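You operate a simulated robot arm through the tools that you are given. There is no shell and no other tool. Be economical: measure what you need, move in short steps, check, and stop when the job is done.

Carry out the task below with a simulated robot arm. There is one attempt and no reset: what you move stays moved.

TASK
Chain the delivered dark red cylinder and screw its loose cover home.
Fine: the yard door stands open; chain first, its plate on the peg on the rack post; stand the hose nut in the cup on the black tray and hang the spare tag on the cylinder's peg.
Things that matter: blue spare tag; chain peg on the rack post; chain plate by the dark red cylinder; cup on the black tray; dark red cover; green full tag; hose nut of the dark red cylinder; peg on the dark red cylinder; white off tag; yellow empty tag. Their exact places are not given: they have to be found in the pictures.

Only the result counts: the job must be done as asked and must still hold three seconds after the hand-in. Knocking over, shifting, dropping, spilling or breaking anything else fails it. Lids that push on must go on centred and level and be pressed home; caps that screw on are set level and turned clockwise until they are tight.

THE ROBOT
A 7-joint arm with a four-finger gripper on a trunk, on a base that drives. Base frame: it is fixed to the floor where the robot stands at the start and does not move with it; the origin is under the middle of the robot, x ahead of it, y to its left, z up. Units: m, degrees, N and s.
Its first joint turns from -69.0 to 172.0 degrees. Places, roughly: chain peg on the rack post [0.5, 0.3, 0.9]; cup on the black tray [0.4, 0.2, 1]; peg on the dark red cylinder [0.5, 0.2, 0.8]; yellow empty tag [-0.5, -1.25, 1.25]. Payload 3.67 kg.
The tool frame sits at the grasp point between the pads (the TCP): z along the fingers, y along the line on which they close. The tips reach 0.028 m beyond it. Largest opening 0.112 m; the body of the gripper starts 0.073 m behind the TCP.
Orientation is that of the tool frame in the base frame, as [roll, pitch, yaw] about the fixed x, y, z axes, in that order (R = Rz(yaw) Ry(pitch) Rx(roll)). With the fingers straight down and closing along the base's y, the tool's x points along the base's -x, its y along +y and its z along -z.

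THE INTERFACE
- The arm moves only by the tool play_rows. Its argument "commands" is a list of rows, each an object of numbers (a shift or turn left out is 0, a gripper value left out holds the last): "jaw": the gripper command, from -1 (fully open) to 1 (shut), values between in proportion; "x", "y", "z": the shift along the tool's x, y, z in m; "ax", "ay", "az": the turn, a rotation vector about the tool's x, y, z in rad. In form: [{"jaw": .., "x": .., "y": .., "z": .., "ax": .., "ay": .., "az": ..}, ...]. A call has 1 to 12 rows; each row shifts and turns the commanded pose from where the row before left it, along the tool's axes as they then stand. A row lasts 0.2 s, in which the tool goes at most 0.05 m and 8.6 degrees; a call with a longer step from one row to the next is refused whole, and so is a gripper value outside its range. A pose out of reach is approached as far as the arm can. The call stops where the force on the tool passes 50 N (or 10 N more than at its start, if that is more) or the arm is blocked; 0.2 s more then pass. The fingers move at their own pace and stop on an object; they squeeze with about 32 N. The grip force told is the motor's: it shows also when the fingers shut on nothing. Time passes only in rows, and 0.2 s behind the last, so rows that do not move let the fingers close. The reply holds the time, the measured pose of the TCP, the force on the tool along the base axes, the opening and the grip force, in the units named above and with some noise, with the torque about the TCP (base axes, N m) and any sound that the robot's microphone picked up, and new pictures: "views" is both (left out), scene, wrist or none.
- Cameras (640 x 400 px; columns grow to the right, rows downward): "scene" is now at [0.1325, -0.0274, 1.649]; the picture's right is [-0.32, -0.95, -0.00], its down [-0.53, 0.18, -0.83] and it looks along [0.79, -0.27, -0.56] (base axes); focal length 214 px, centre (320, 200). "wrist" rides on the gripper at [0.06, -0.018, -0.104] in the tool frame; the picture's right is [0.29, 0.96, 0.00], its down [-0.80, 0.24, -0.55] and it looks along [-0.53, 0.16, 0.83] (tool axes); focal length 234 px, centre (320, 200).
- raise_lower(by): slides the trunk up (or, below 0, down) by that many m; the arm and the scene camera ride with it, the base frame stays. It gives what a move gives, with no picture.
- roll_base(legs): drives the robot by 1 to 6 legs, each [ahead, turn to the left] in m and degrees, along the robot's own axes; the way and the turn of a leg run together, so that a leg with both is an arc; at most 1.5 m and 180 degrees a leg. The arm and the cameras ride along, it lands a little off, and it stops where it bumps. It gives what a move gives, and a new picture of the scene camera.
- head_to(pan, tilt): turns the head with the scene camera to pan (to the left, within 86 degrees either way) and tilt (down, from -29 to 69), counted from straight ahead of the robot. It gives what a move gives, and a new picture of the scene camera.
- pixel_to_xyz(camera, pixels): for up to 12 pixels [column, row] of the newest picture of that camera ("zoom" is the newest enlarged one), the place [x, y, z] in the base frame of the surface seen there, good to about 0.002 m. No time passes.
- zoom(camera, box): a new picture of the part [left, top, right, bottom] of that camera's present view, enlarged. No time passes.
- hand_in(): hands the job in; it is judged then, once.

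Work in short steps. Measure before you move; look again where a grasp or a placing could have gone wrong, and mend it. You have 80 turns and 260 pictures in all, those below and enlarged ones among them. Open the gripper and draw the arm clear of the work before you hand the job in, unless the task says otherwise.

The tools are called by a JSON object that holds its "name" and its "arguments". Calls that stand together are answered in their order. play_rows: Moves the arm, as the interface text tells. Its arguments: {"type":"object","properties":{"commands":{"type":"array"},"views":{"type":"string","enum":["both","scene","wrist","none"]}},"required":["commands"]} The other tools are called the same way: raise_lower (by) slides the trunk up or down; roll_base (legs) drives the base; head_to (pan, tilt) turns the head that bears the scene camera; pixel_to_xyz (camera, pixels) gives the place of the surface under pixels of a picture; zoom (camera, box) takes an enlarged picture of a part of a camera's view; hand_in () hands the job in.

At the start:

```text
time_s: 0.0
tcp_pos: [0.4527, 0.2027, 1.7388]
tcp_rot: [179.9, 0.0, -180.0]
contact_force: [1.3, -0.4, 0.2]
ft_torque: [0.0, 0.0, 0.01]
finger_gap: 0.1123
gripper_force: 0.0
trunk travel left (down, up): [-0.775, 0.065]
robot x, y, heading: [0.0007, -0.0019, 0.0]
head pan, tilt: [-18.7, 33.9]
```

scene: 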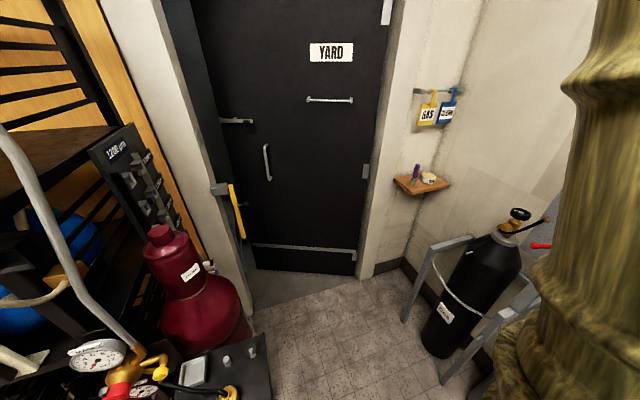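
wrist: 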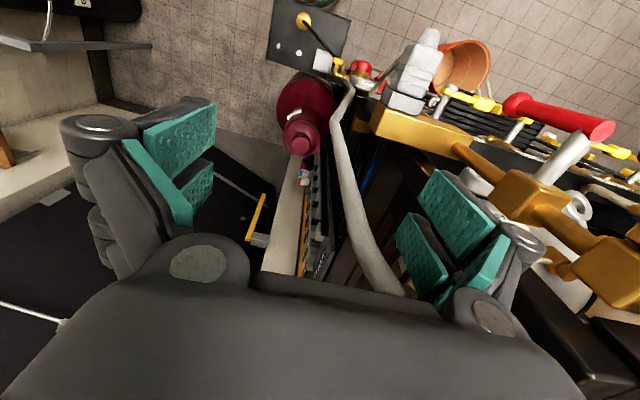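

The first picture shows the dark red cylinder at about (190,290), with a black tray below it. I look around with the head to find the rest.

{"name": "head_to", "arguments": {"pan": 25, "tilt": 50}}

{"name": "zoom", "arguments": {"camera": "scene", "box": [160, 100, 480, 300]}}

{"name": "head_to", "arguments": {"pan": 80, "tilt": 40}}

{"name": "head_to", "arguments": {"pan": -80, "tilt": 30}}

```text
time_s: 1.1
tcp_pos: [0.4518, 0.2032, 1.7388]
tcp_rot: [180.0, -0.1, -180.0]
contact_force: [-0.1, 0.3, -0.2]
ft_torque: [-0.01, -0.04, -0.01]
finger_gap: 0.112
gripper_force: 0.1
trunk travel left (down, up): [-0.775, 0.065]
robot x, y, heading: [-0.0028, 0.001, -0.1]
head pan, tilt: [25.0, 50.0]
```

scene: 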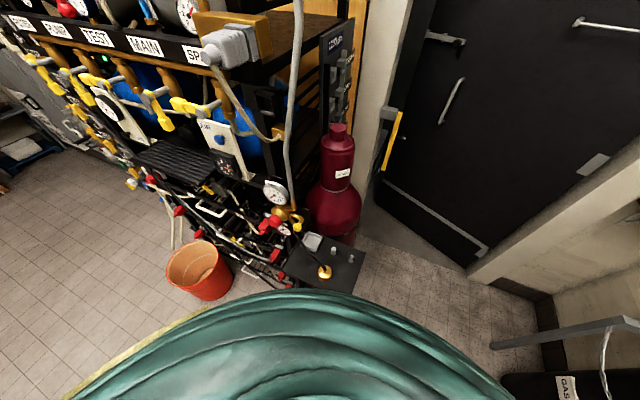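

```text
2.00 times, centred on (320, 200) of scene
```

zoom: 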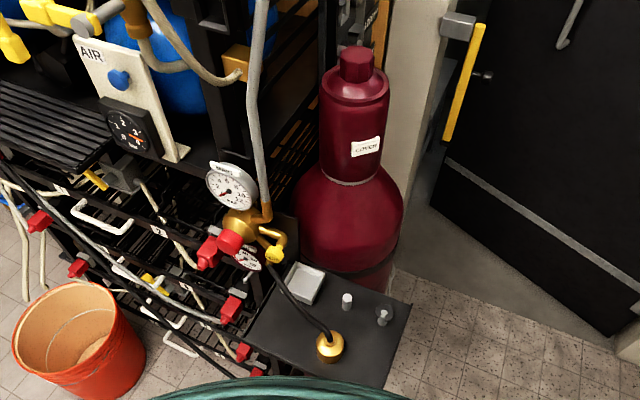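

```text
time_s: 2.4
tcp_pos: [0.4514, 0.203, 1.7365]
tcp_rot: [179.9, 0.0, 180.0]
contact_force: [0.3, -0.5, -0.2]
ft_torque: [0.0, -0.02, 0.01]
finger_gap: 0.112
gripper_force: 0.1
trunk travel left (down, up): [-0.775, 0.065]
robot x, y, heading: [0.0011, -0.001, 0.0]
head pan, tilt: [80.0, 40.0]
```

scene: 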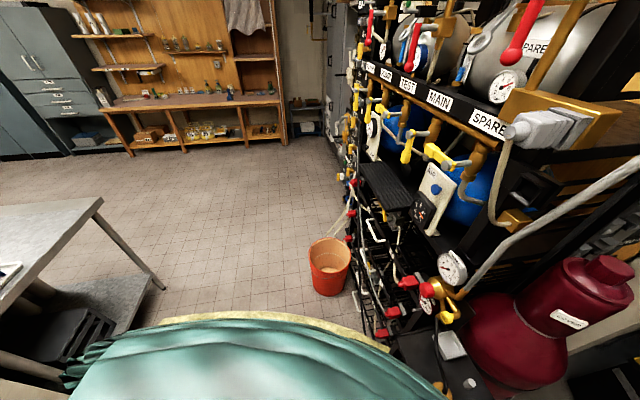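

```text
time_s: 4.8
tcp_pos: [0.4525, 0.2028, 1.7384]
tcp_rot: [180.0, 0.0, 179.9]
contact_force: [0.1, 0.3, -0.3]
ft_torque: [-0.01, 0.0, -0.01]
finger_gap: 0.1119
gripper_force: 0.1
trunk travel left (down, up): [-0.775, 0.065]
robot x, y, heading: [0.0006, 0.0024, 0.0]
head pan, tilt: [-80.0, 30.0]
```

scene: 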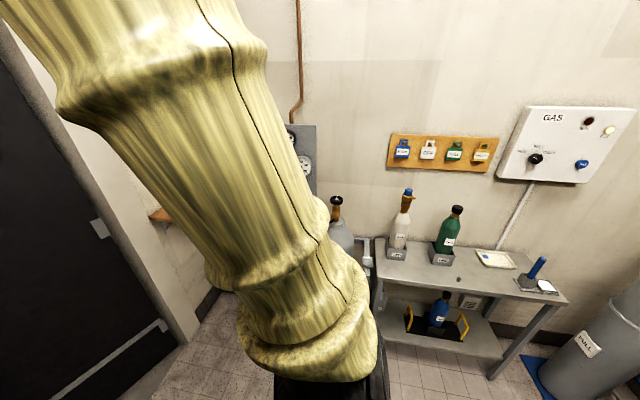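

The tag board is at (440,152). I zoom there, then look around the cylinder in detail.

{"name": "zoom", "arguments": {"camera": "scene", "box": [380, 120, 508, 200]}}

{"name": "pixel_to_xyz", "arguments": {"camera": "scene", "pixels": [[402, 152], [428, 152], [454, 152], [481, 154], [440, 165], [420, 245], [495, 260], [403, 143]]}}

{"name": "head_to", "arguments": {"pan": 20, "tilt": 62}}

{"name": "zoom", "arguments": {"camera": "scene", "box": [260, 40, 420, 140]}}

{"name": "zoom", "arguments": {"camera": "scene", "box": [240, 120, 400, 220]}}

```text
5.00 times, centred on (444, 160) of scene
```

zoom: 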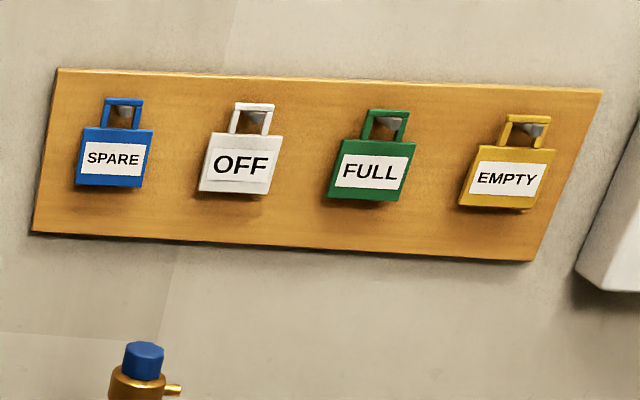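

```text
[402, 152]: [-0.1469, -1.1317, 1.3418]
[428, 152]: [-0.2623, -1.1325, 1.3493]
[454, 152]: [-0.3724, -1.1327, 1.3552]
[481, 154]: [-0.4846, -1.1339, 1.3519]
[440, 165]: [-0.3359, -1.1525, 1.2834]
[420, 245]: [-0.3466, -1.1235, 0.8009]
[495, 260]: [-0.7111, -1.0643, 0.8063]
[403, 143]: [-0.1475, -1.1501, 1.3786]
```

```text
time_s: 6.6
tcp_pos: [0.4517, 0.2041, 1.7376]
tcp_rot: [179.9, 0.0, -180.0]
contact_force: [-0.7, -0.9, 0.0]
ft_torque: [-0.01, 0.02, -0.03]
finger_gap: 0.112
gripper_force: 0.1
trunk travel left (down, up): [-0.775, 0.065]
robot x, y, heading: [-0.001, -0.0015, -0.1]
head pan, tilt: [20.0, 62.0]
```

scene: 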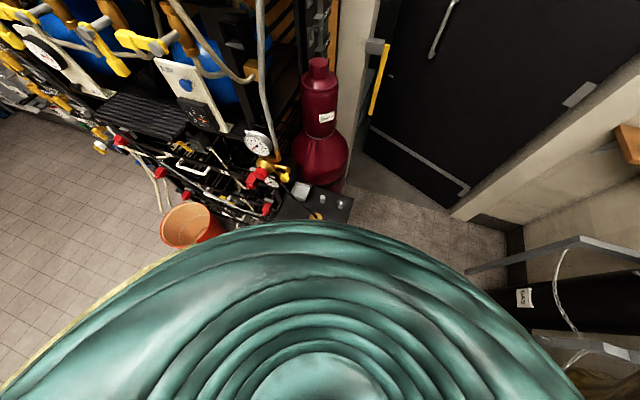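

```text
4.00 times, centred on (340, 90) of scene
```

zoom: 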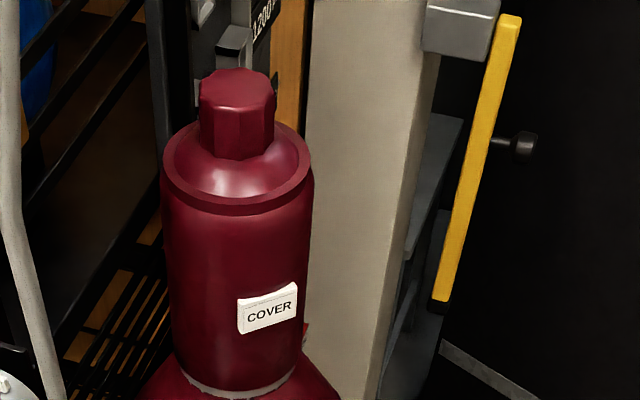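

```text
4.00 times, centred on (320, 170) of scene
```

zoom: 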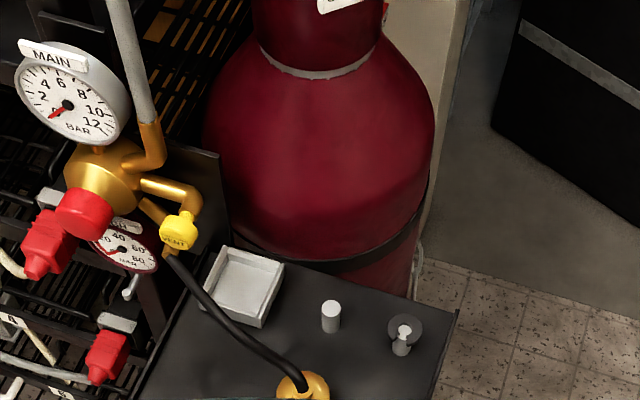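

I measure the cylinder, its cover and the tray items in the current scene picture.

{"name": "pixel_to_xyz", "arguments": {"camera": "scene", "pixels": [[318, 62], [318, 82], [326, 118], [321, 150], [301, 189], [323, 198], [341, 200], [318, 216], [300, 212], [381, 45], [376, 80], [344, 187]]}}

{"name": "zoom", "arguments": {"camera": "scene", "box": [270, 160, 366, 220]}}

{"name": "zoom", "arguments": {"camera": "wrist", "box": [240, 0, 400, 100]}}

{"name": "zoom", "arguments": {"camera": "wrist", "box": [240, 100, 400, 200]}}

```text
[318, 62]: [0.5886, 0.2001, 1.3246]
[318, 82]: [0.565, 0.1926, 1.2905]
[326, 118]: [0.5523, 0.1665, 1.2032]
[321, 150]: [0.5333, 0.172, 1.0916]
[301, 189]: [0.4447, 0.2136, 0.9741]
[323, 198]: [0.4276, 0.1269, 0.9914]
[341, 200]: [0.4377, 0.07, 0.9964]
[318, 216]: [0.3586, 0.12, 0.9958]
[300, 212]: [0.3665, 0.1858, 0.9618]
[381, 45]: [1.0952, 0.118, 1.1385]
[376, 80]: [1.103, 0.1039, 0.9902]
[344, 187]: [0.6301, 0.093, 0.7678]
```

```text
6.67 times, centred on (318, 190) of scene
```

zoom: 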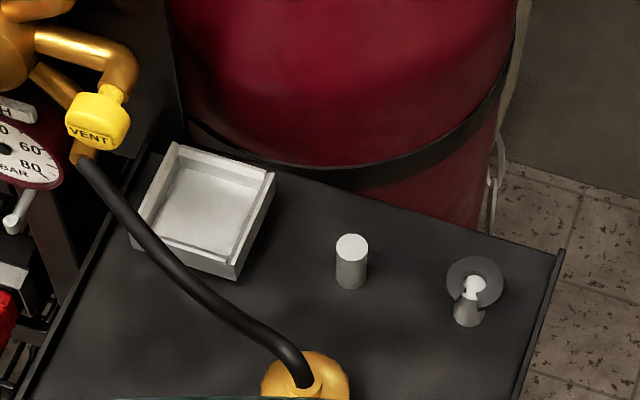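

```text
4.00 times, centred on (320, 50) of wrist
```

zoom: 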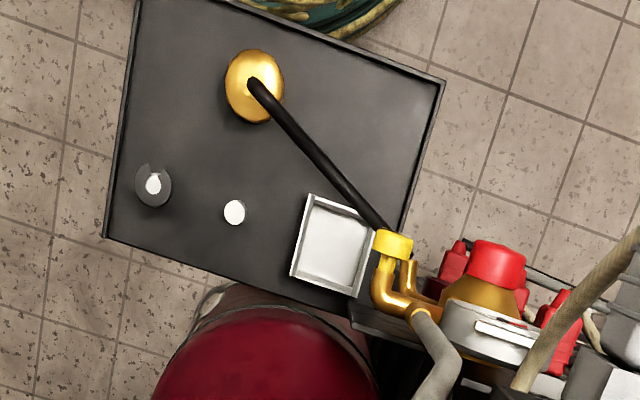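

```text
4.00 times, centred on (320, 150) of wrist
```

zoom: 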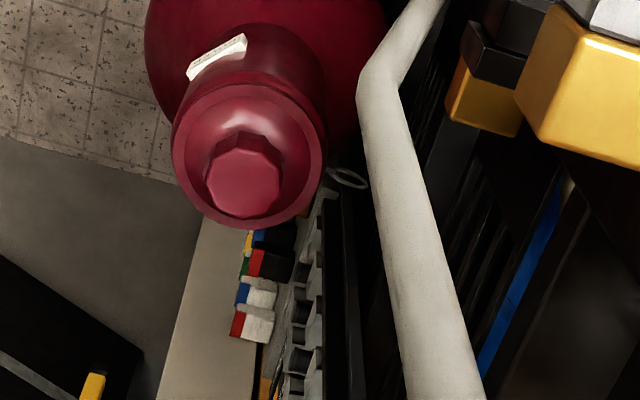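

The cover (COVER label) is centred near (0.6,0.19), top z 1.325. To see lower I shift the hand to the right, turn it to look left (+y), and lower the trunk.

{"name": "play_rows", "arguments": {"commands": [{"y": -0.05}, {"y": -0.05}, {"y": -0.05}, {"y": -0.05}, {"y": -0.05}, {"y": -0.05}, {"y": -0.05}, {"y": -0.05}, {"y": -0.05}, {"y": -0.05}], "views": "both"}}

```text
time_s: 8.8
tcp_pos: [0.4699, -0.2827, 1.7146]
tcp_rot: [179.7, 0.1, -180.0]
contact_force: [0.3, -0.1, -0.1]
ft_torque: [0.03, 0.05, 0.03]
finger_gap: 0.1118
gripper_force: 0.0
out of reach, approached as far as the arm can: row 9, 10
trunk travel left (down, up): [-0.775, 0.065]
robot x, y, heading: [0.0014, -0.0018, -0.1]
head pan, tilt: [20.0, 62.0]
```

scene: 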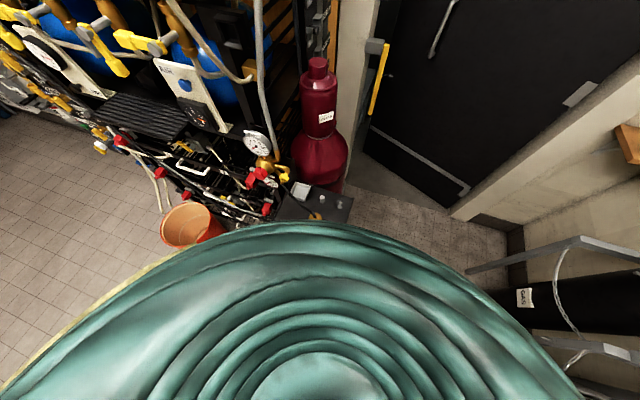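
wrist: 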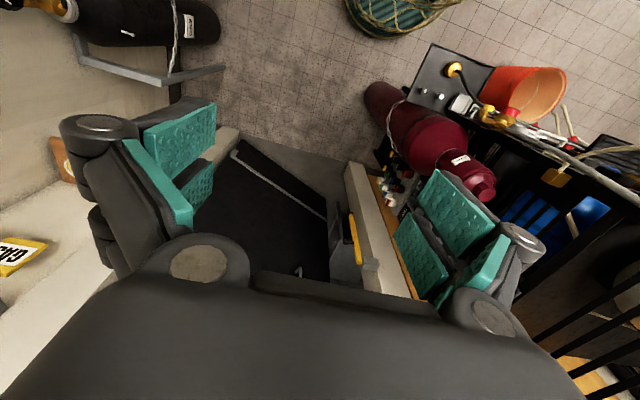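

The right side is free; I lower the trunk to look from lower down.

{"name": "raise_lower", "arguments": {"by": -0.4}}

{"name": "play_rows", "arguments": {"commands": [{"az": -0.14}, {"az": -0.14}, {"az": -0.14}, {"az": -0.14}, {"az": -0.14}, {"az": -0.14}, {"az": -0.14}, {"az": -0.14}], "views": "both"}}

```text
time_s: 12.6
tcp_pos: [0.4682, -0.2781, 1.3169]
tcp_rot: [179.8, 0.1, -180.0]
contact_force: [-0.5, 0.1, -0.1]
ft_torque: [0.02, 0.0, -0.01]
finger_gap: 0.112
gripper_force: 0.1
trunk travel left (down, up): [-0.375, 0.465]
robot x, y, heading: [0.0004, 0.0036, 0.2]
head pan, tilt: [20.0, 62.0]
```

```text
time_s: 14.4
tcp_pos: [0.4668, -0.2779, 1.3174]
tcp_rot: [-179.9, 0.2, -115.6]
contact_force: [0.1, 0.2, -1.3]
ft_torque: [-0.03, 0.01, 0.03]
finger_gap: 0.1119
gripper_force: 0.1
trunk travel left (down, up): [-0.375, 0.465]
robot x, y, heading: [-0.0028, 0.0005, -0.0]
head pan, tilt: [20.0, 62.0]
```

scene: 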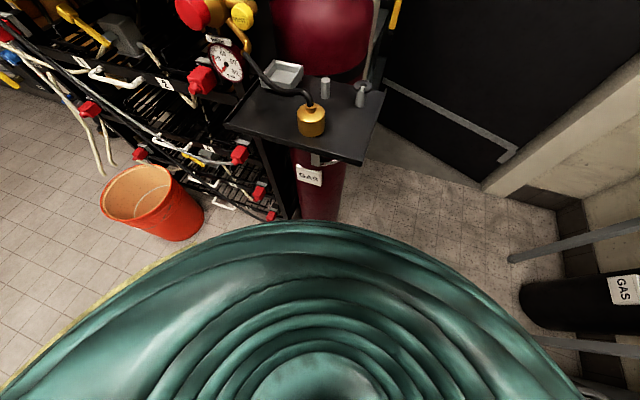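
wrist: 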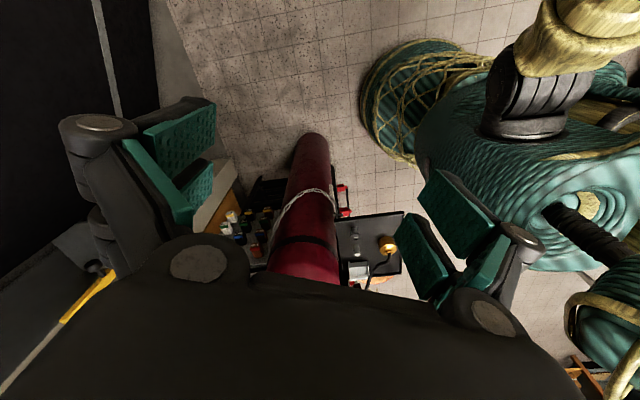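

Now the wrist picture shows the chain on the cylinder at (300,200); zoom in on both.

{"name": "zoom", "arguments": {"camera": "wrist", "box": [220, 160, 420, 285]}}

{"name": "zoom", "arguments": {"camera": "scene", "box": [220, 40, 412, 160]}}

{"name": "head_to", "arguments": {"pan": 15, "tilt": 35}}

{"name": "zoom", "arguments": {"camera": "scene", "box": [200, 100, 440, 250]}}

```text
3.20 times, centred on (320, 222) of wrist
```

zoom: 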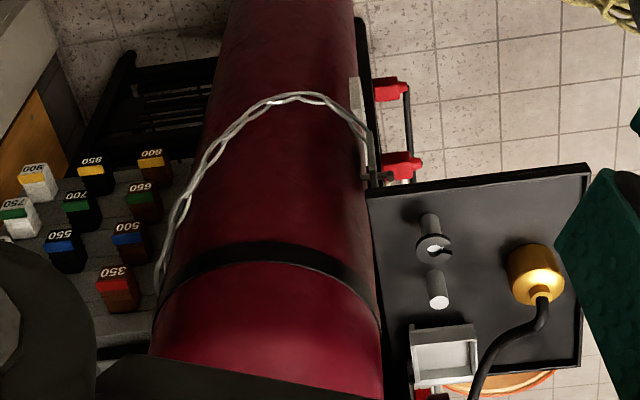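

```text
3.33 times, centred on (316, 100) of scene
```

zoom: 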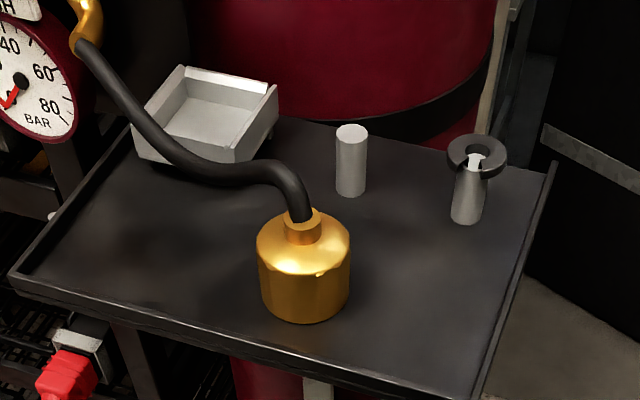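

```text
time_s: 15.3
tcp_pos: [0.4662, -0.2797, 1.3174]
tcp_rot: [179.9, 0.2, -115.9]
contact_force: [-0.5, -0.9, 0.8]
ft_torque: [0.0, 0.01, 0.02]
finger_gap: 0.1118
gripper_force: 0.0
trunk travel left (down, up): [-0.375, 0.465]
robot x, y, heading: [-0.0001, 0.0, 0.0]
head pan, tilt: [15.0, 35.0]
```

scene: 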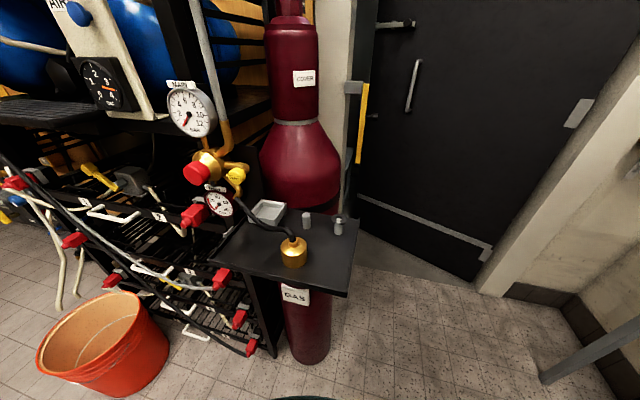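

```text
2.67 times, centred on (320, 175) of scene
```

zoom: 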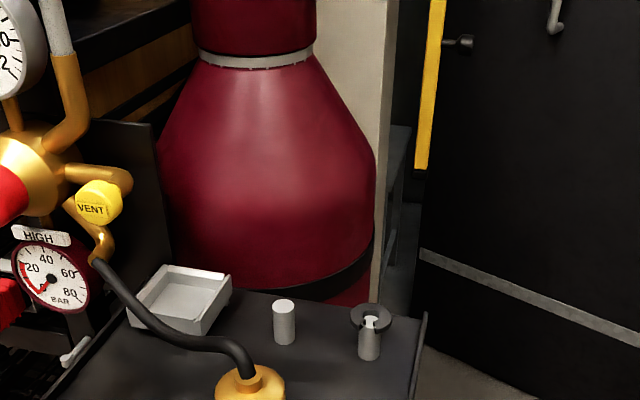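

I measure chain end, tray and neighbouring features from the wrist picture.

{"name": "zoom", "arguments": {"camera": "wrist", "box": [310, 175, 390, 225]}}

{"name": "pixel_to_xyz", "arguments": {"camera": "zoom", "pixels": [[160, 90], [205, 90], [230, 190], [280, 200], [330, 200], [470, 165], [440, 340], [300, 100], [180, 260], [500, 320]]}}

{"name": "pixel_to_xyz", "arguments": {"camera": "scene", "pixels": [[290, 22], [293, 122], [300, 160], [294, 240], [294, 260], [308, 213], [340, 222], [268, 206], [295, 292], [357, 238], [212, 260], [340, 290]]}}

```text
8.00 times, centred on (350, 200) of wrist
```

zoom: 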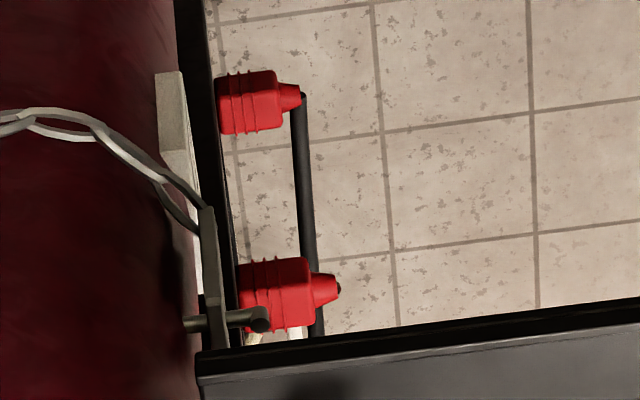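

```text
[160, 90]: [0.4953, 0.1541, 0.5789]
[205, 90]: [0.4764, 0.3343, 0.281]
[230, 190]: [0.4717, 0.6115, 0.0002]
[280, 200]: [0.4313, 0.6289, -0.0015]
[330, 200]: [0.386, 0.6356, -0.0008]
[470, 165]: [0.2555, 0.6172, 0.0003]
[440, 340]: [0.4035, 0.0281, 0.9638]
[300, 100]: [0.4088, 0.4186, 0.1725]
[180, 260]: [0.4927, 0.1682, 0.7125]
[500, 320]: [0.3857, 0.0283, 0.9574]
```

```text
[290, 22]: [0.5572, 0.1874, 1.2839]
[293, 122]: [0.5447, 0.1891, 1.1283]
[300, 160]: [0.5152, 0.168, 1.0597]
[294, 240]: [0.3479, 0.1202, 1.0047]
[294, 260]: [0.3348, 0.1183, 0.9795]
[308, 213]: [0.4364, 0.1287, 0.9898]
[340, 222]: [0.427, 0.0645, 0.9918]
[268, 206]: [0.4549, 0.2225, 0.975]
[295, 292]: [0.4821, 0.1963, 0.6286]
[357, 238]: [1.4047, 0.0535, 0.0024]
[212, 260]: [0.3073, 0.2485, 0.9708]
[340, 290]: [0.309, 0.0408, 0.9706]
```

The chain plate seems to hang on a peg on the robot-facing side of the cylinder, under the tray. I lower the trunk so the head camera can look beneath the tray.

{"name": "raise_lower", "arguments": {"by": -0.35}}

{"name": "head_to", "arguments": {"pan": 22, "tilt": 15}}

{"name": "zoom", "arguments": {"camera": "scene", "box": [200, 140, 440, 290]}}

```text
time_s: 18.7
tcp_pos: [0.4677, -0.2795, 0.9656]
tcp_rot: [180.0, 0.1, -115.8]
contact_force: [0.4, -0.2, -0.1]
ft_torque: [-0.01, 0.02, -0.04]
finger_gap: 0.112
gripper_force: 0.1
trunk travel left (down, up): [-0.025, 0.815]
robot x, y, heading: [0.0035, 0.005, 0.0]
head pan, tilt: [15.0, 35.0]
```

```text
time_s: 19.6
tcp_pos: [0.4686, -0.2793, 0.9674]
tcp_rot: [-180.0, 0.2, -115.9]
contact_force: [-0.2, -0.5, -0.3]
ft_torque: [-0.01, 0.0, 0.0]
finger_gap: 0.1121
gripper_force: 0.1
trunk travel left (down, up): [-0.025, 0.815]
robot x, y, heading: [0.0006, -0.0004, 0.1]
head pan, tilt: [22.0, 15.0]
```

scene: 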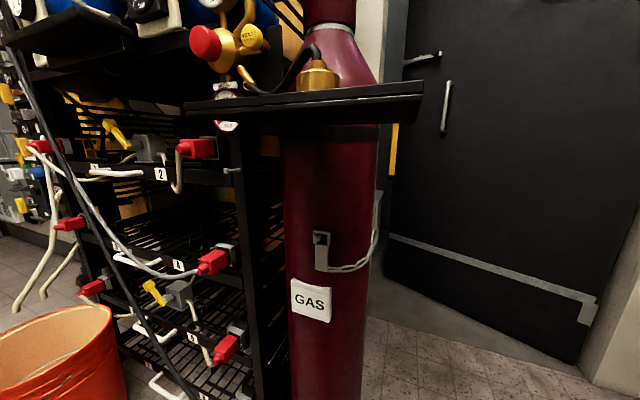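

```text
2.67 times, centred on (320, 215) of scene
```

zoom: 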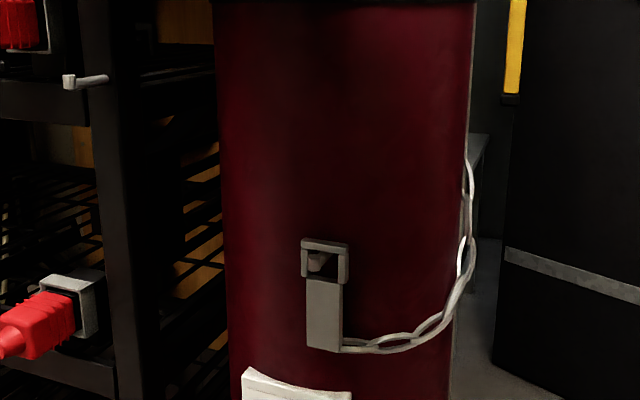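

The plate with square eye hangs on the cylinder's peg (zoom ~(320,260)); the rack post peg is at zoom (85,80). I measure and enlarge.

{"name": "pixel_to_xyz", "arguments": {"camera": "zoom", "pixels": [[70, 82], [88, 80], [104, 77], [315, 262], [326, 244], [307, 262], [344, 265], [324, 310], [310, 345], [345, 350], [325, 290], [126, 100]]}}

{"name": "zoom", "arguments": {"camera": "scene", "box": [298, 220, 346, 250]}}

{"name": "zoom", "arguments": {"camera": "scene", "box": [210, 155, 258, 185]}}

```text
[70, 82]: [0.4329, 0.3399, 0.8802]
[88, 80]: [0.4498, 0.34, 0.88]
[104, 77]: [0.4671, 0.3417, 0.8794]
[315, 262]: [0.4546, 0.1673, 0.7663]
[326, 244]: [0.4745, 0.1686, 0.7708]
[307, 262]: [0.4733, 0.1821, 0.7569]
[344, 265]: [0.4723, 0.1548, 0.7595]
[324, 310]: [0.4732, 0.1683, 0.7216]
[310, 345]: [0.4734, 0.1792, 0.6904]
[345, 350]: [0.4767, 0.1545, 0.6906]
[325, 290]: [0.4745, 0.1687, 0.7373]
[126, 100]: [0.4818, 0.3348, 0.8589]
```

```text
13.33 times, centred on (322, 235) of scene
```

zoom: 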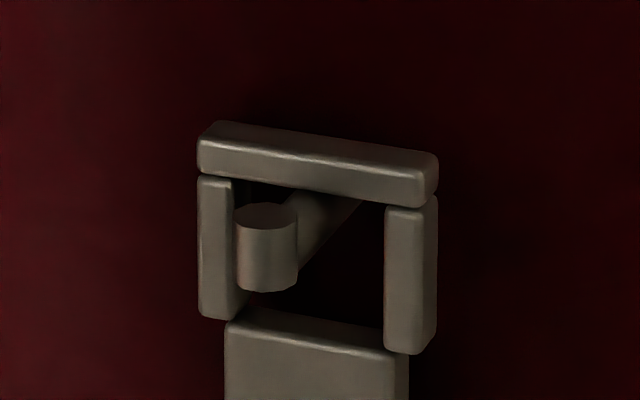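

```text
13.33 times, centred on (234, 170) of scene
```

zoom: 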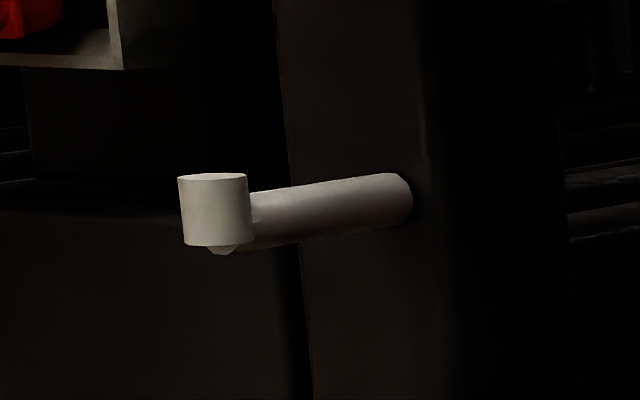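

Both pegs run along x with an upturned tip (cylinder peg about (0.457,0.167,0.766), post peg tip (0.433,0.34,0.88)). For a horizontal approach under the tray I back the base 0.3 m.

{"name": "roll_base", "arguments": {"legs": [[-0.3, 0]]}}

{"name": "zoom", "arguments": {"camera": "scene", "box": [200, 140, 360, 240]}}

```text
time_s: 21.6
tcp_pos: [0.1657, -0.2806, 0.9664]
tcp_rot: [-180.0, 0.2, -116.0]
contact_force: [-0.1, 0.2, 0.7]
ft_torque: [0.0, 0.0, -0.07]
finger_gap: 0.112
gripper_force: 0.0
trunk travel left (down, up): [-0.025, 0.815]
robot x, y, heading: [-0.3011, 0.0014, -0.3]
head pan, tilt: [22.0, 15.0]
```

scene: 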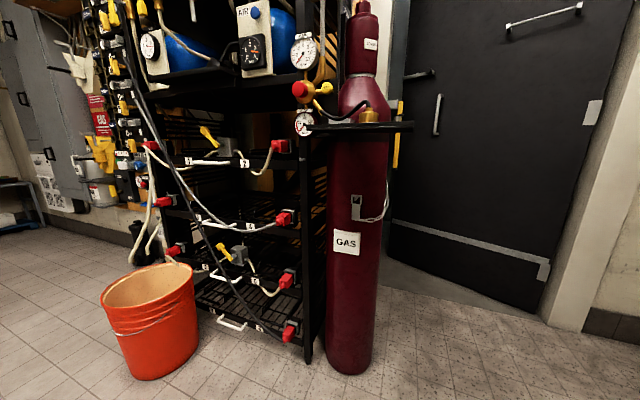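

```text
4.00 times, centred on (280, 190) of scene
```

zoom: 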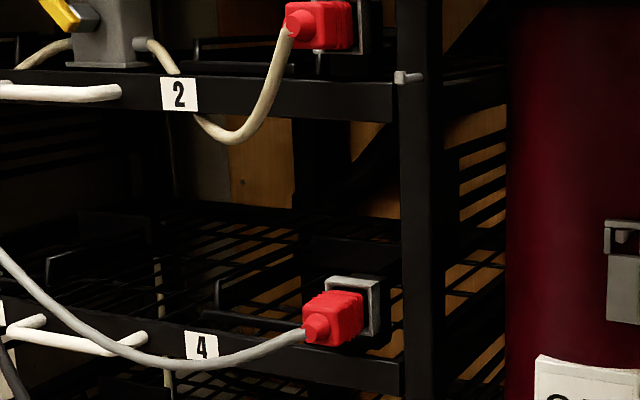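

Measure the obstacles near the post peg: plug 2 at zoom (318,25), its cable, plug 4.

{"name": "pixel_to_xyz", "arguments": {"camera": "zoom", "pixels": [[300, 25], [345, 28], [345, 48], [275, 95], [318, 325], [355, 300], [400, 78], [418, 77], [420, 110], [385, 100], [625, 237], [625, 290]]}}

{"name": "play_rows", "arguments": {"commands": [{"az": 0.14}, {"az": 0.14}, {"az": 0.14}, {"az": 0.14}, {"az": 0.14}, {"az": 0.14}, {"az": 0.14}, {"az": 0.14}, {"ay": -0.14}, {"ay": -0.14}, {"ay": -0.14}, {"ay": -0.14}], "views": "none"}}

{"name": "play_rows", "arguments": {"commands": [{"ay": -0.14}, {"ay": -0.14}, {"ay": -0.14}, {"ay": -0.14}, {"ay": -0.14}, {"ay": -0.14}, {"ay": -0.14}, {"jaw": -0.3}], "views": "both"}}

```text
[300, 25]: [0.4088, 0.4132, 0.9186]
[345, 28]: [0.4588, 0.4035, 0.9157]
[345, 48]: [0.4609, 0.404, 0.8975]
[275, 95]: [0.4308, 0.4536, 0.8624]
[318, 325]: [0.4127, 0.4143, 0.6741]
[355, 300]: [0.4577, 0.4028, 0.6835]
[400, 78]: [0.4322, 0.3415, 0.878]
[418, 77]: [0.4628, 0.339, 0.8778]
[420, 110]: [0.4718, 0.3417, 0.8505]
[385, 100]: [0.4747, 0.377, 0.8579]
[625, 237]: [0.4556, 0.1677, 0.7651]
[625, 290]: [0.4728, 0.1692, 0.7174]
```

```text
time_s: 24.2
tcp_pos: [0.1665, -0.2803, 0.965]
tcp_rot: [179.9, 32.4, 179.7]
contact_force: [-0.6, 1.1, -0.1]
ft_torque: [-0.01, 0.01, -0.01]
finger_gap: 0.1121
gripper_force: 0.1
trunk travel left (down, up): [-0.025, 0.815]
robot x, y, heading: [-0.3021, -0.0004, -0.0]
head pan, tilt: [22.0, 15.0]
```

```text
time_s: 26.0
tcp_pos: [0.1661, -0.2811, 0.967]
tcp_rot: [172.4, 88.5, 172.3]
contact_force: [-0.2, 0.2, 0.3]
ft_torque: [0.0, 0.0, 0.0]
finger_gap: 0.0725
gripper_force: 0.0
trunk travel left (down, up): [-0.025, 0.815]
robot x, y, heading: [-0.3, -0.0008, -0.3]
head pan, tilt: [22.0, 15.0]
```

scene: 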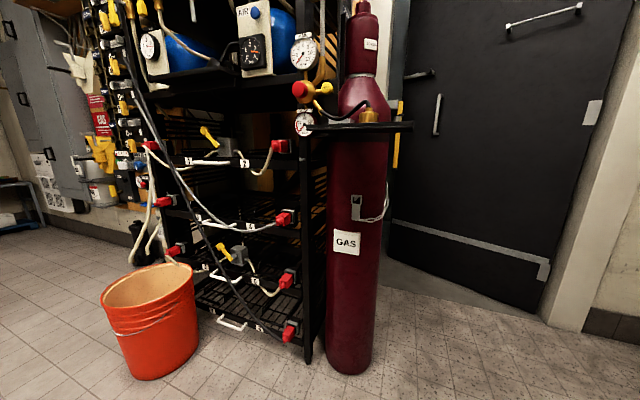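
wrist: 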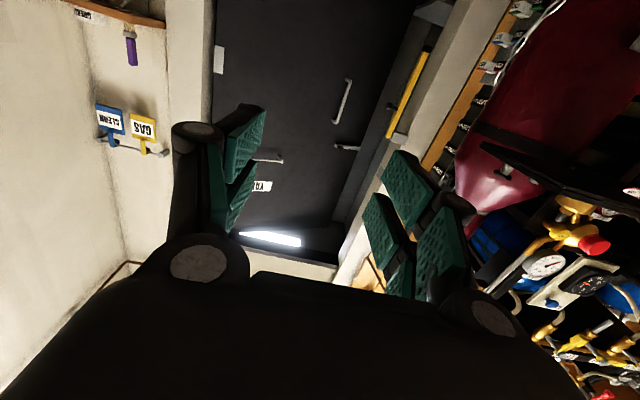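

Tool is now level pointing +x. I go down to z≈0.72, then left to y≈0.168 in front of the plate.

{"name": "play_rows", "arguments": {"commands": [{"ay": -0.026, "x": 0.05}, {"x": 0.05}, {"x": 0.05}, {"x": 0.05}, {"x": 0.048}], "views": "none"}}

{"name": "play_rows", "arguments": {"commands": [{"y": 0.05}, {"y": 0.05}, {"y": 0.05}, {"y": 0.05}, {"y": 0.05}, {"y": 0.05}, {"y": 0.05}, {"y": 0.05}, {"y": 0.049}, {"z": 0.05}, {"z": 0.05}], "views": "both"}}

```text
time_s: 27.2
tcp_pos: [0.2548, -0.3077, 0.8383]
tcp_rot: [136.3, 89.6, 136.2]
contact_force: [-0.6, 0.2, 0.6]
ft_torque: [0.03, 0.01, -0.01]
finger_gap: 0.0727
gripper_force: 0.1
out of reach, approached as far as the arm can: row 2, 3, 4, 5
trunk travel left (down, up): [-0.025, 0.815]
robot x, y, heading: [-0.2988, -0.0005, -0.4]
head pan, tilt: [22.0, 15.0]
```

```text
time_s: 29.6
tcp_pos: [0.3611, 0.1397, 0.8453]
tcp_rot: [116.6, 89.8, 116.5]
contact_force: [-1.2, 0.4, -0.5]
ft_torque: [0.02, 0.07, 0.01]
finger_gap: 0.0726
gripper_force: 0.0
out of reach, approached as far as the arm can: row 1
trunk travel left (down, up): [-0.025, 0.815]
robot x, y, heading: [-0.3004, 0.0037, -0.3]
head pan, tilt: [22.0, 15.0]
```

scene: 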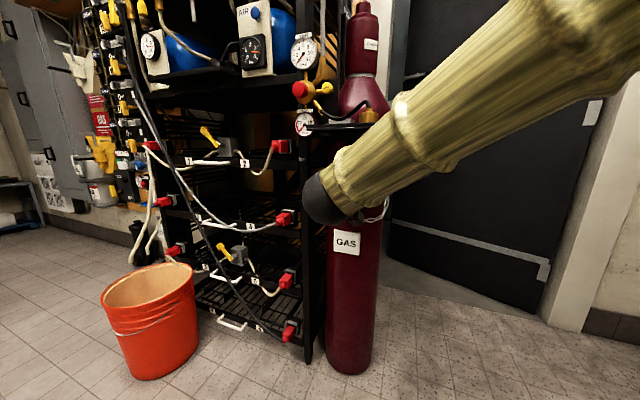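
wrist: 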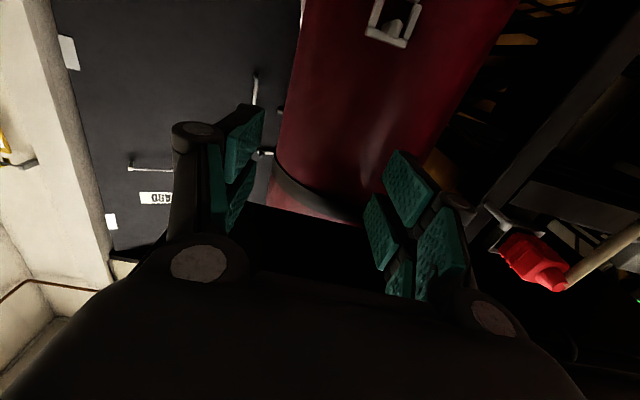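

The pose at (0.361,0.140,0.845) is fine; go down to z≈0.718 and left 0.028.

{"name": "play_rows", "arguments": {"commands": [{"x": 0.045, "y": 0.014}, {"x": 0.045, "y": 0.014}, {"x": 0.037}], "views": "wrist"}}

```text
time_s: 30.4
tcp_pos: [0.3607, 0.1672, 0.7198]
tcp_rot: [109.1, 89.9, 108.9]
contact_force: [-0.8, -0.1, 1.0]
ft_torque: [0.0, 0.05, 0.02]
finger_gap: 0.073
gripper_force: 0.1
trunk travel left (down, up): [-0.025, 0.815]
robot x, y, heading: [-0.2973, -0.0009, 0.1]
head pan, tilt: [22.0, 15.0]
```

wrist: 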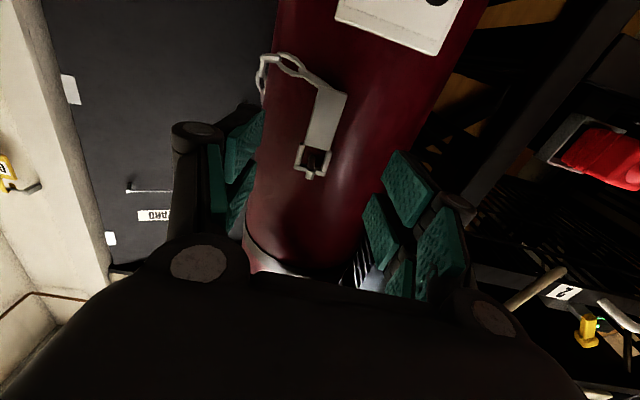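

The plate and eye are in view; I zoom and measure the eye and peg before closing in.

{"name": "zoom", "arguments": {"camera": "wrist", "box": [260, 50, 388, 210]}}

{"name": "zoom", "arguments": {"camera": "wrist", "box": [280, 70, 360, 190]}}

```text
2.50 times, centred on (324, 130) of wrist
```

zoom: 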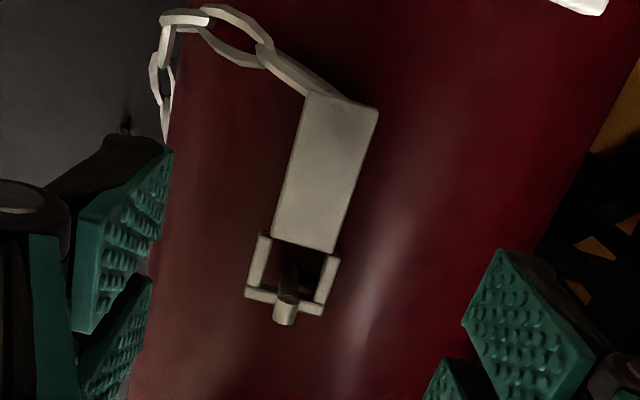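

```text
3.33 times, centred on (320, 130) of wrist
```

zoom: 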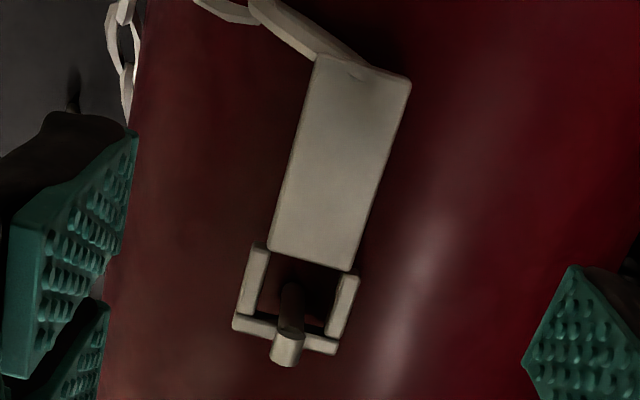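

I narrow the jaw to ~0.045, raise slightly to z 0.724 and advance so the fingers straddle the plate.

{"name": "play_rows", "arguments": {"commands": [{"jaw": 0.2, "x": -0.004, "y": 0.001}, {"z": 0.04}, {"z": 0.035}, {"z": 0.022}], "views": "wrist"}}

{"name": "zoom", "arguments": {"camera": "wrist", "box": [240, 70, 400, 230]}}

```text
time_s: 31.4
tcp_pos: [0.4561, 0.1681, 0.7221]
tcp_rot: [133.8, 89.8, 133.6]
contact_force: [0.1, 0.4, -0.2]
ft_torque: [0.01, -0.03, -0.03]
finger_gap: 0.0448
gripper_force: 0.0
trunk travel left (down, up): [-0.025, 0.815]
robot x, y, heading: [-0.3016, -0.0013, -0.2]
head pan, tilt: [22.0, 15.0]
```

wrist: 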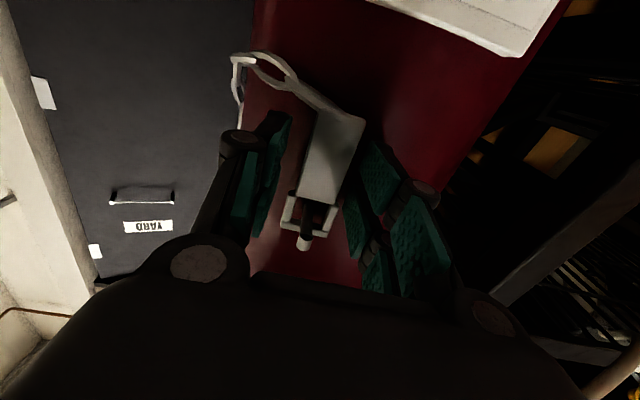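

```text
2.50 times, centred on (320, 150) of wrist
```

zoom: 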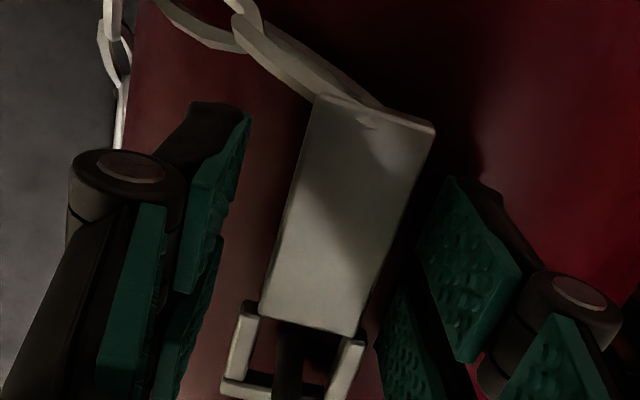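

The plate is between the pads; close.

{"name": "play_rows", "arguments": {"commands": [{"jaw": 1}, {}, {}], "views": "wrist"}}

{"name": "zoom", "arguments": {"camera": "wrist", "box": [260, 100, 388, 260]}}

```text
time_s: 32.2
tcp_pos: [0.4572, 0.1683, 0.7211]
tcp_rot: [130.5, 89.8, 130.4]
contact_force: [1.1, 0.2, 2.1]
ft_torque: [0.05, 0.03, 0.02]
finger_gap: 0.0334
gripper_force: 32.0
trunk travel left (down, up): [-0.025, 0.815]
robot x, y, heading: [-0.2959, 0.0, -0.0]
head pan, tilt: [22.0, 15.0]
```

wrist: 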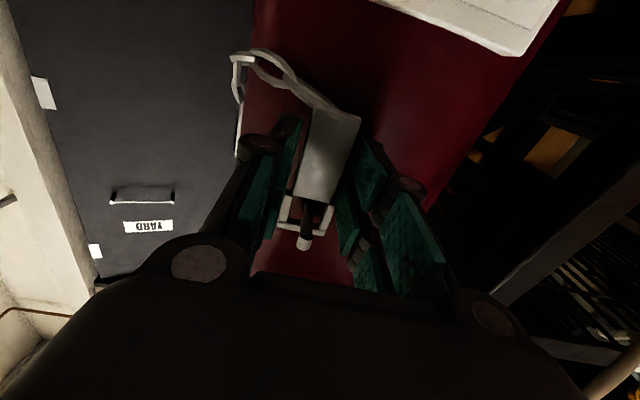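

```text
2.50 times, centred on (324, 180) of wrist
```

zoom: 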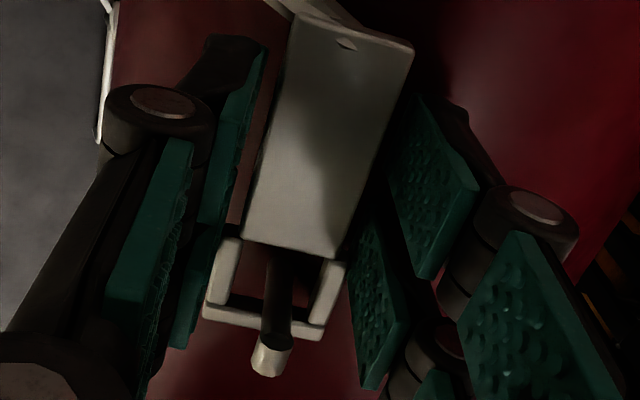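

The jaw stopped at 0.033, the width of the eye rather than the body. I reopen, go down 12 mm and close again.

{"name": "play_rows", "arguments": {"commands": [{"jaw": 0.2}, {}, {"x": 0.012, "z": 0.002}, {"jaw": 1}, {}, {}], "views": "wrist"}}

{"name": "zoom", "arguments": {"camera": "wrist", "box": [260, 100, 388, 260]}}

```text
time_s: 33.6
tcp_pos: [0.4602, 0.167, 0.7101]
tcp_rot: [131.2, 89.7, 131.0]
contact_force: [-0.4, 0.2, -0.1]
ft_torque: [0.02, -0.02, 0.01]
finger_gap: 0.0252
gripper_force: 32.1
trunk travel left (down, up): [-0.025, 0.815]
robot x, y, heading: [-0.2998, 0.0006, -0.1]
head pan, tilt: [22.0, 15.0]
```

wrist: 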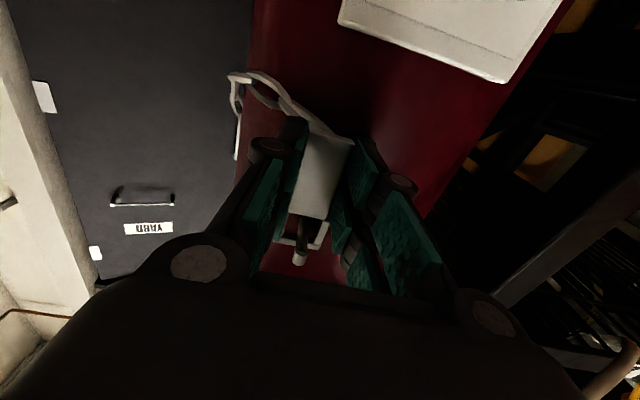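

```text
2.50 times, centred on (324, 180) of wrist
```

zoom: 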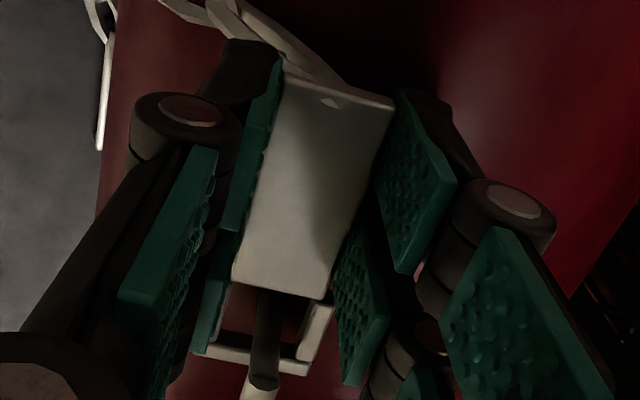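

Firm hold on the body now (0.0252). Lift 8 mm and draw back off the peg.

{"name": "play_rows", "arguments": {"commands": [{"x": -0.008}, {}, {"z": -0.02}, {"z": -0.03}, {"z": -0.02}], "views": "both"}}

{"name": "zoom", "arguments": {"camera": "wrist", "box": [240, 80, 400, 260]}}

```text
time_s: 34.8
tcp_pos: [0.3888, 0.1674, 0.7177]
tcp_rot: [128.4, 89.7, 128.2]
contact_force: [0.0, -0.1, -0.7]
ft_torque: [-0.01, 0.01, -0.01]
finger_gap: 0.0252
gripper_force: 31.6
trunk travel left (down, up): [-0.025, 0.815]
robot x, y, heading: [-0.2998, 0.0036, -0.1]
head pan, tilt: [22.0, 15.0]
```

scene: 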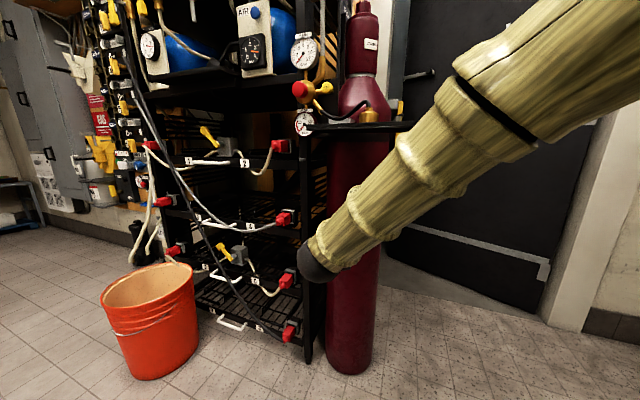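
wrist: 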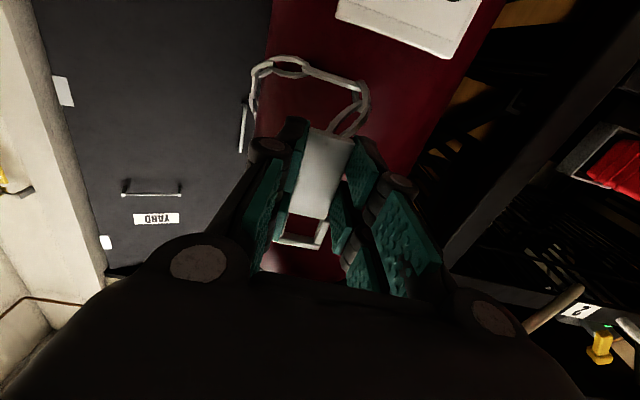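

```text
2.22 times, centred on (320, 170) of wrist
```

zoom: 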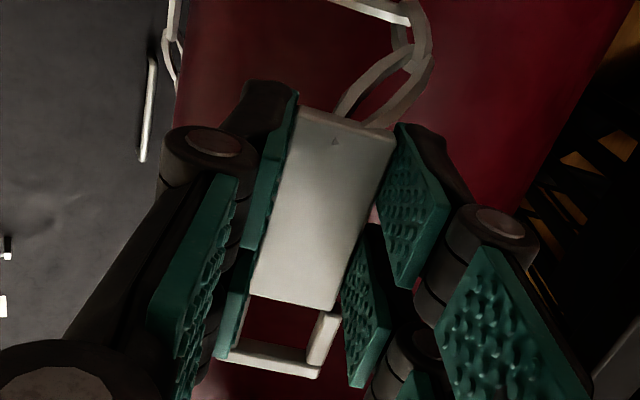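

Off the peg. Peg-to-peg offset is (-0.0225, 0.173, 0.1135), so the insertion pose is TCP (0.438,0.341,0.8315). I move to the approach in front of it.

{"name": "play_rows", "arguments": {"commands": [{"z": -0.014, "x": -0.03}, {"x": -0.04, "y": 0.02}, {"x": -0.044, "y": 0.03}, {"y": 0.04}, {"y": 0.04}, {"y": 0.0436}, {}], "views": "both"}}

{"name": "zoom", "arguments": {"camera": "wrist", "box": [240, 80, 400, 260]}}

```text
refused: row 3 steps farther than a row can; nothing moved
```

```text
2.22 times, centred on (320, 170) of wrist
```

zoom: 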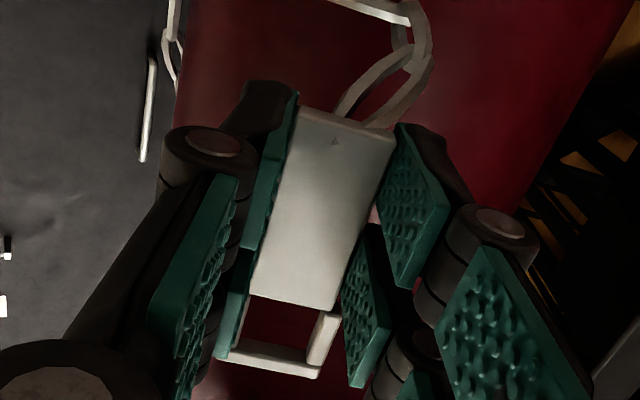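

One step was too long; I resend with shorter steps.

{"name": "play_rows", "arguments": {"commands": [{"z": -0.014, "x": -0.03}, {"x": -0.04, "y": 0.02}, {"x": -0.03, "y": 0.03}, {"x": -0.014, "y": 0.03}, {"y": 0.045}, {"y": 0.0486}, {}], "views": "both"}}

{"name": "zoom", "arguments": {"camera": "wrist", "box": [240, 80, 400, 260]}}

```text
time_s: 36.6
tcp_pos: [0.4063, 0.3017, 0.842]
tcp_rot: [125.9, 83.3, 124.3]
contact_force: [-0.2, 0.3, -0.6]
ft_torque: [0.01, 0.03, 0.02]
finger_gap: 0.0251
gripper_force: 32.3
trunk travel left (down, up): [-0.025, 0.815]
robot x, y, heading: [-0.3014, -0.0004, -0.0]
head pan, tilt: [22.0, 15.0]
stopped in row 7: the arm was blocked; the commanded pose is now the measured one
```

scene: 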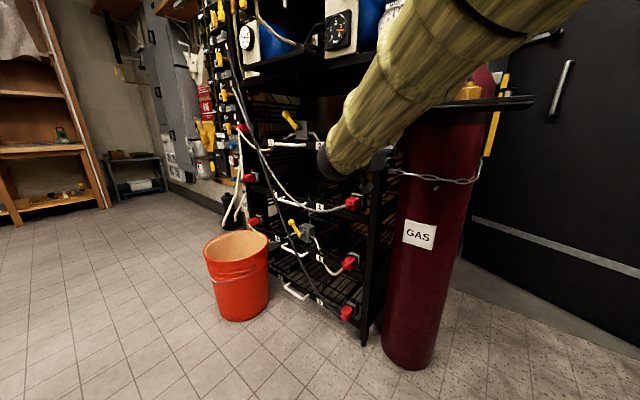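
wrist: 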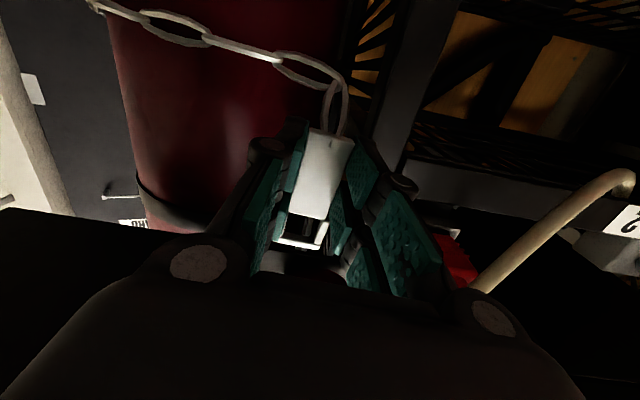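

```text
2.22 times, centred on (320, 170) of wrist
```

zoom: 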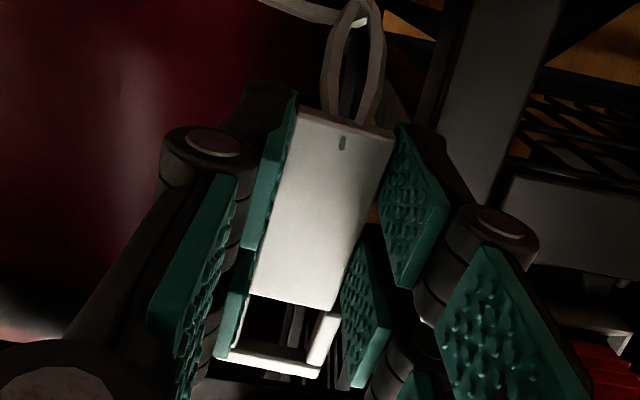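

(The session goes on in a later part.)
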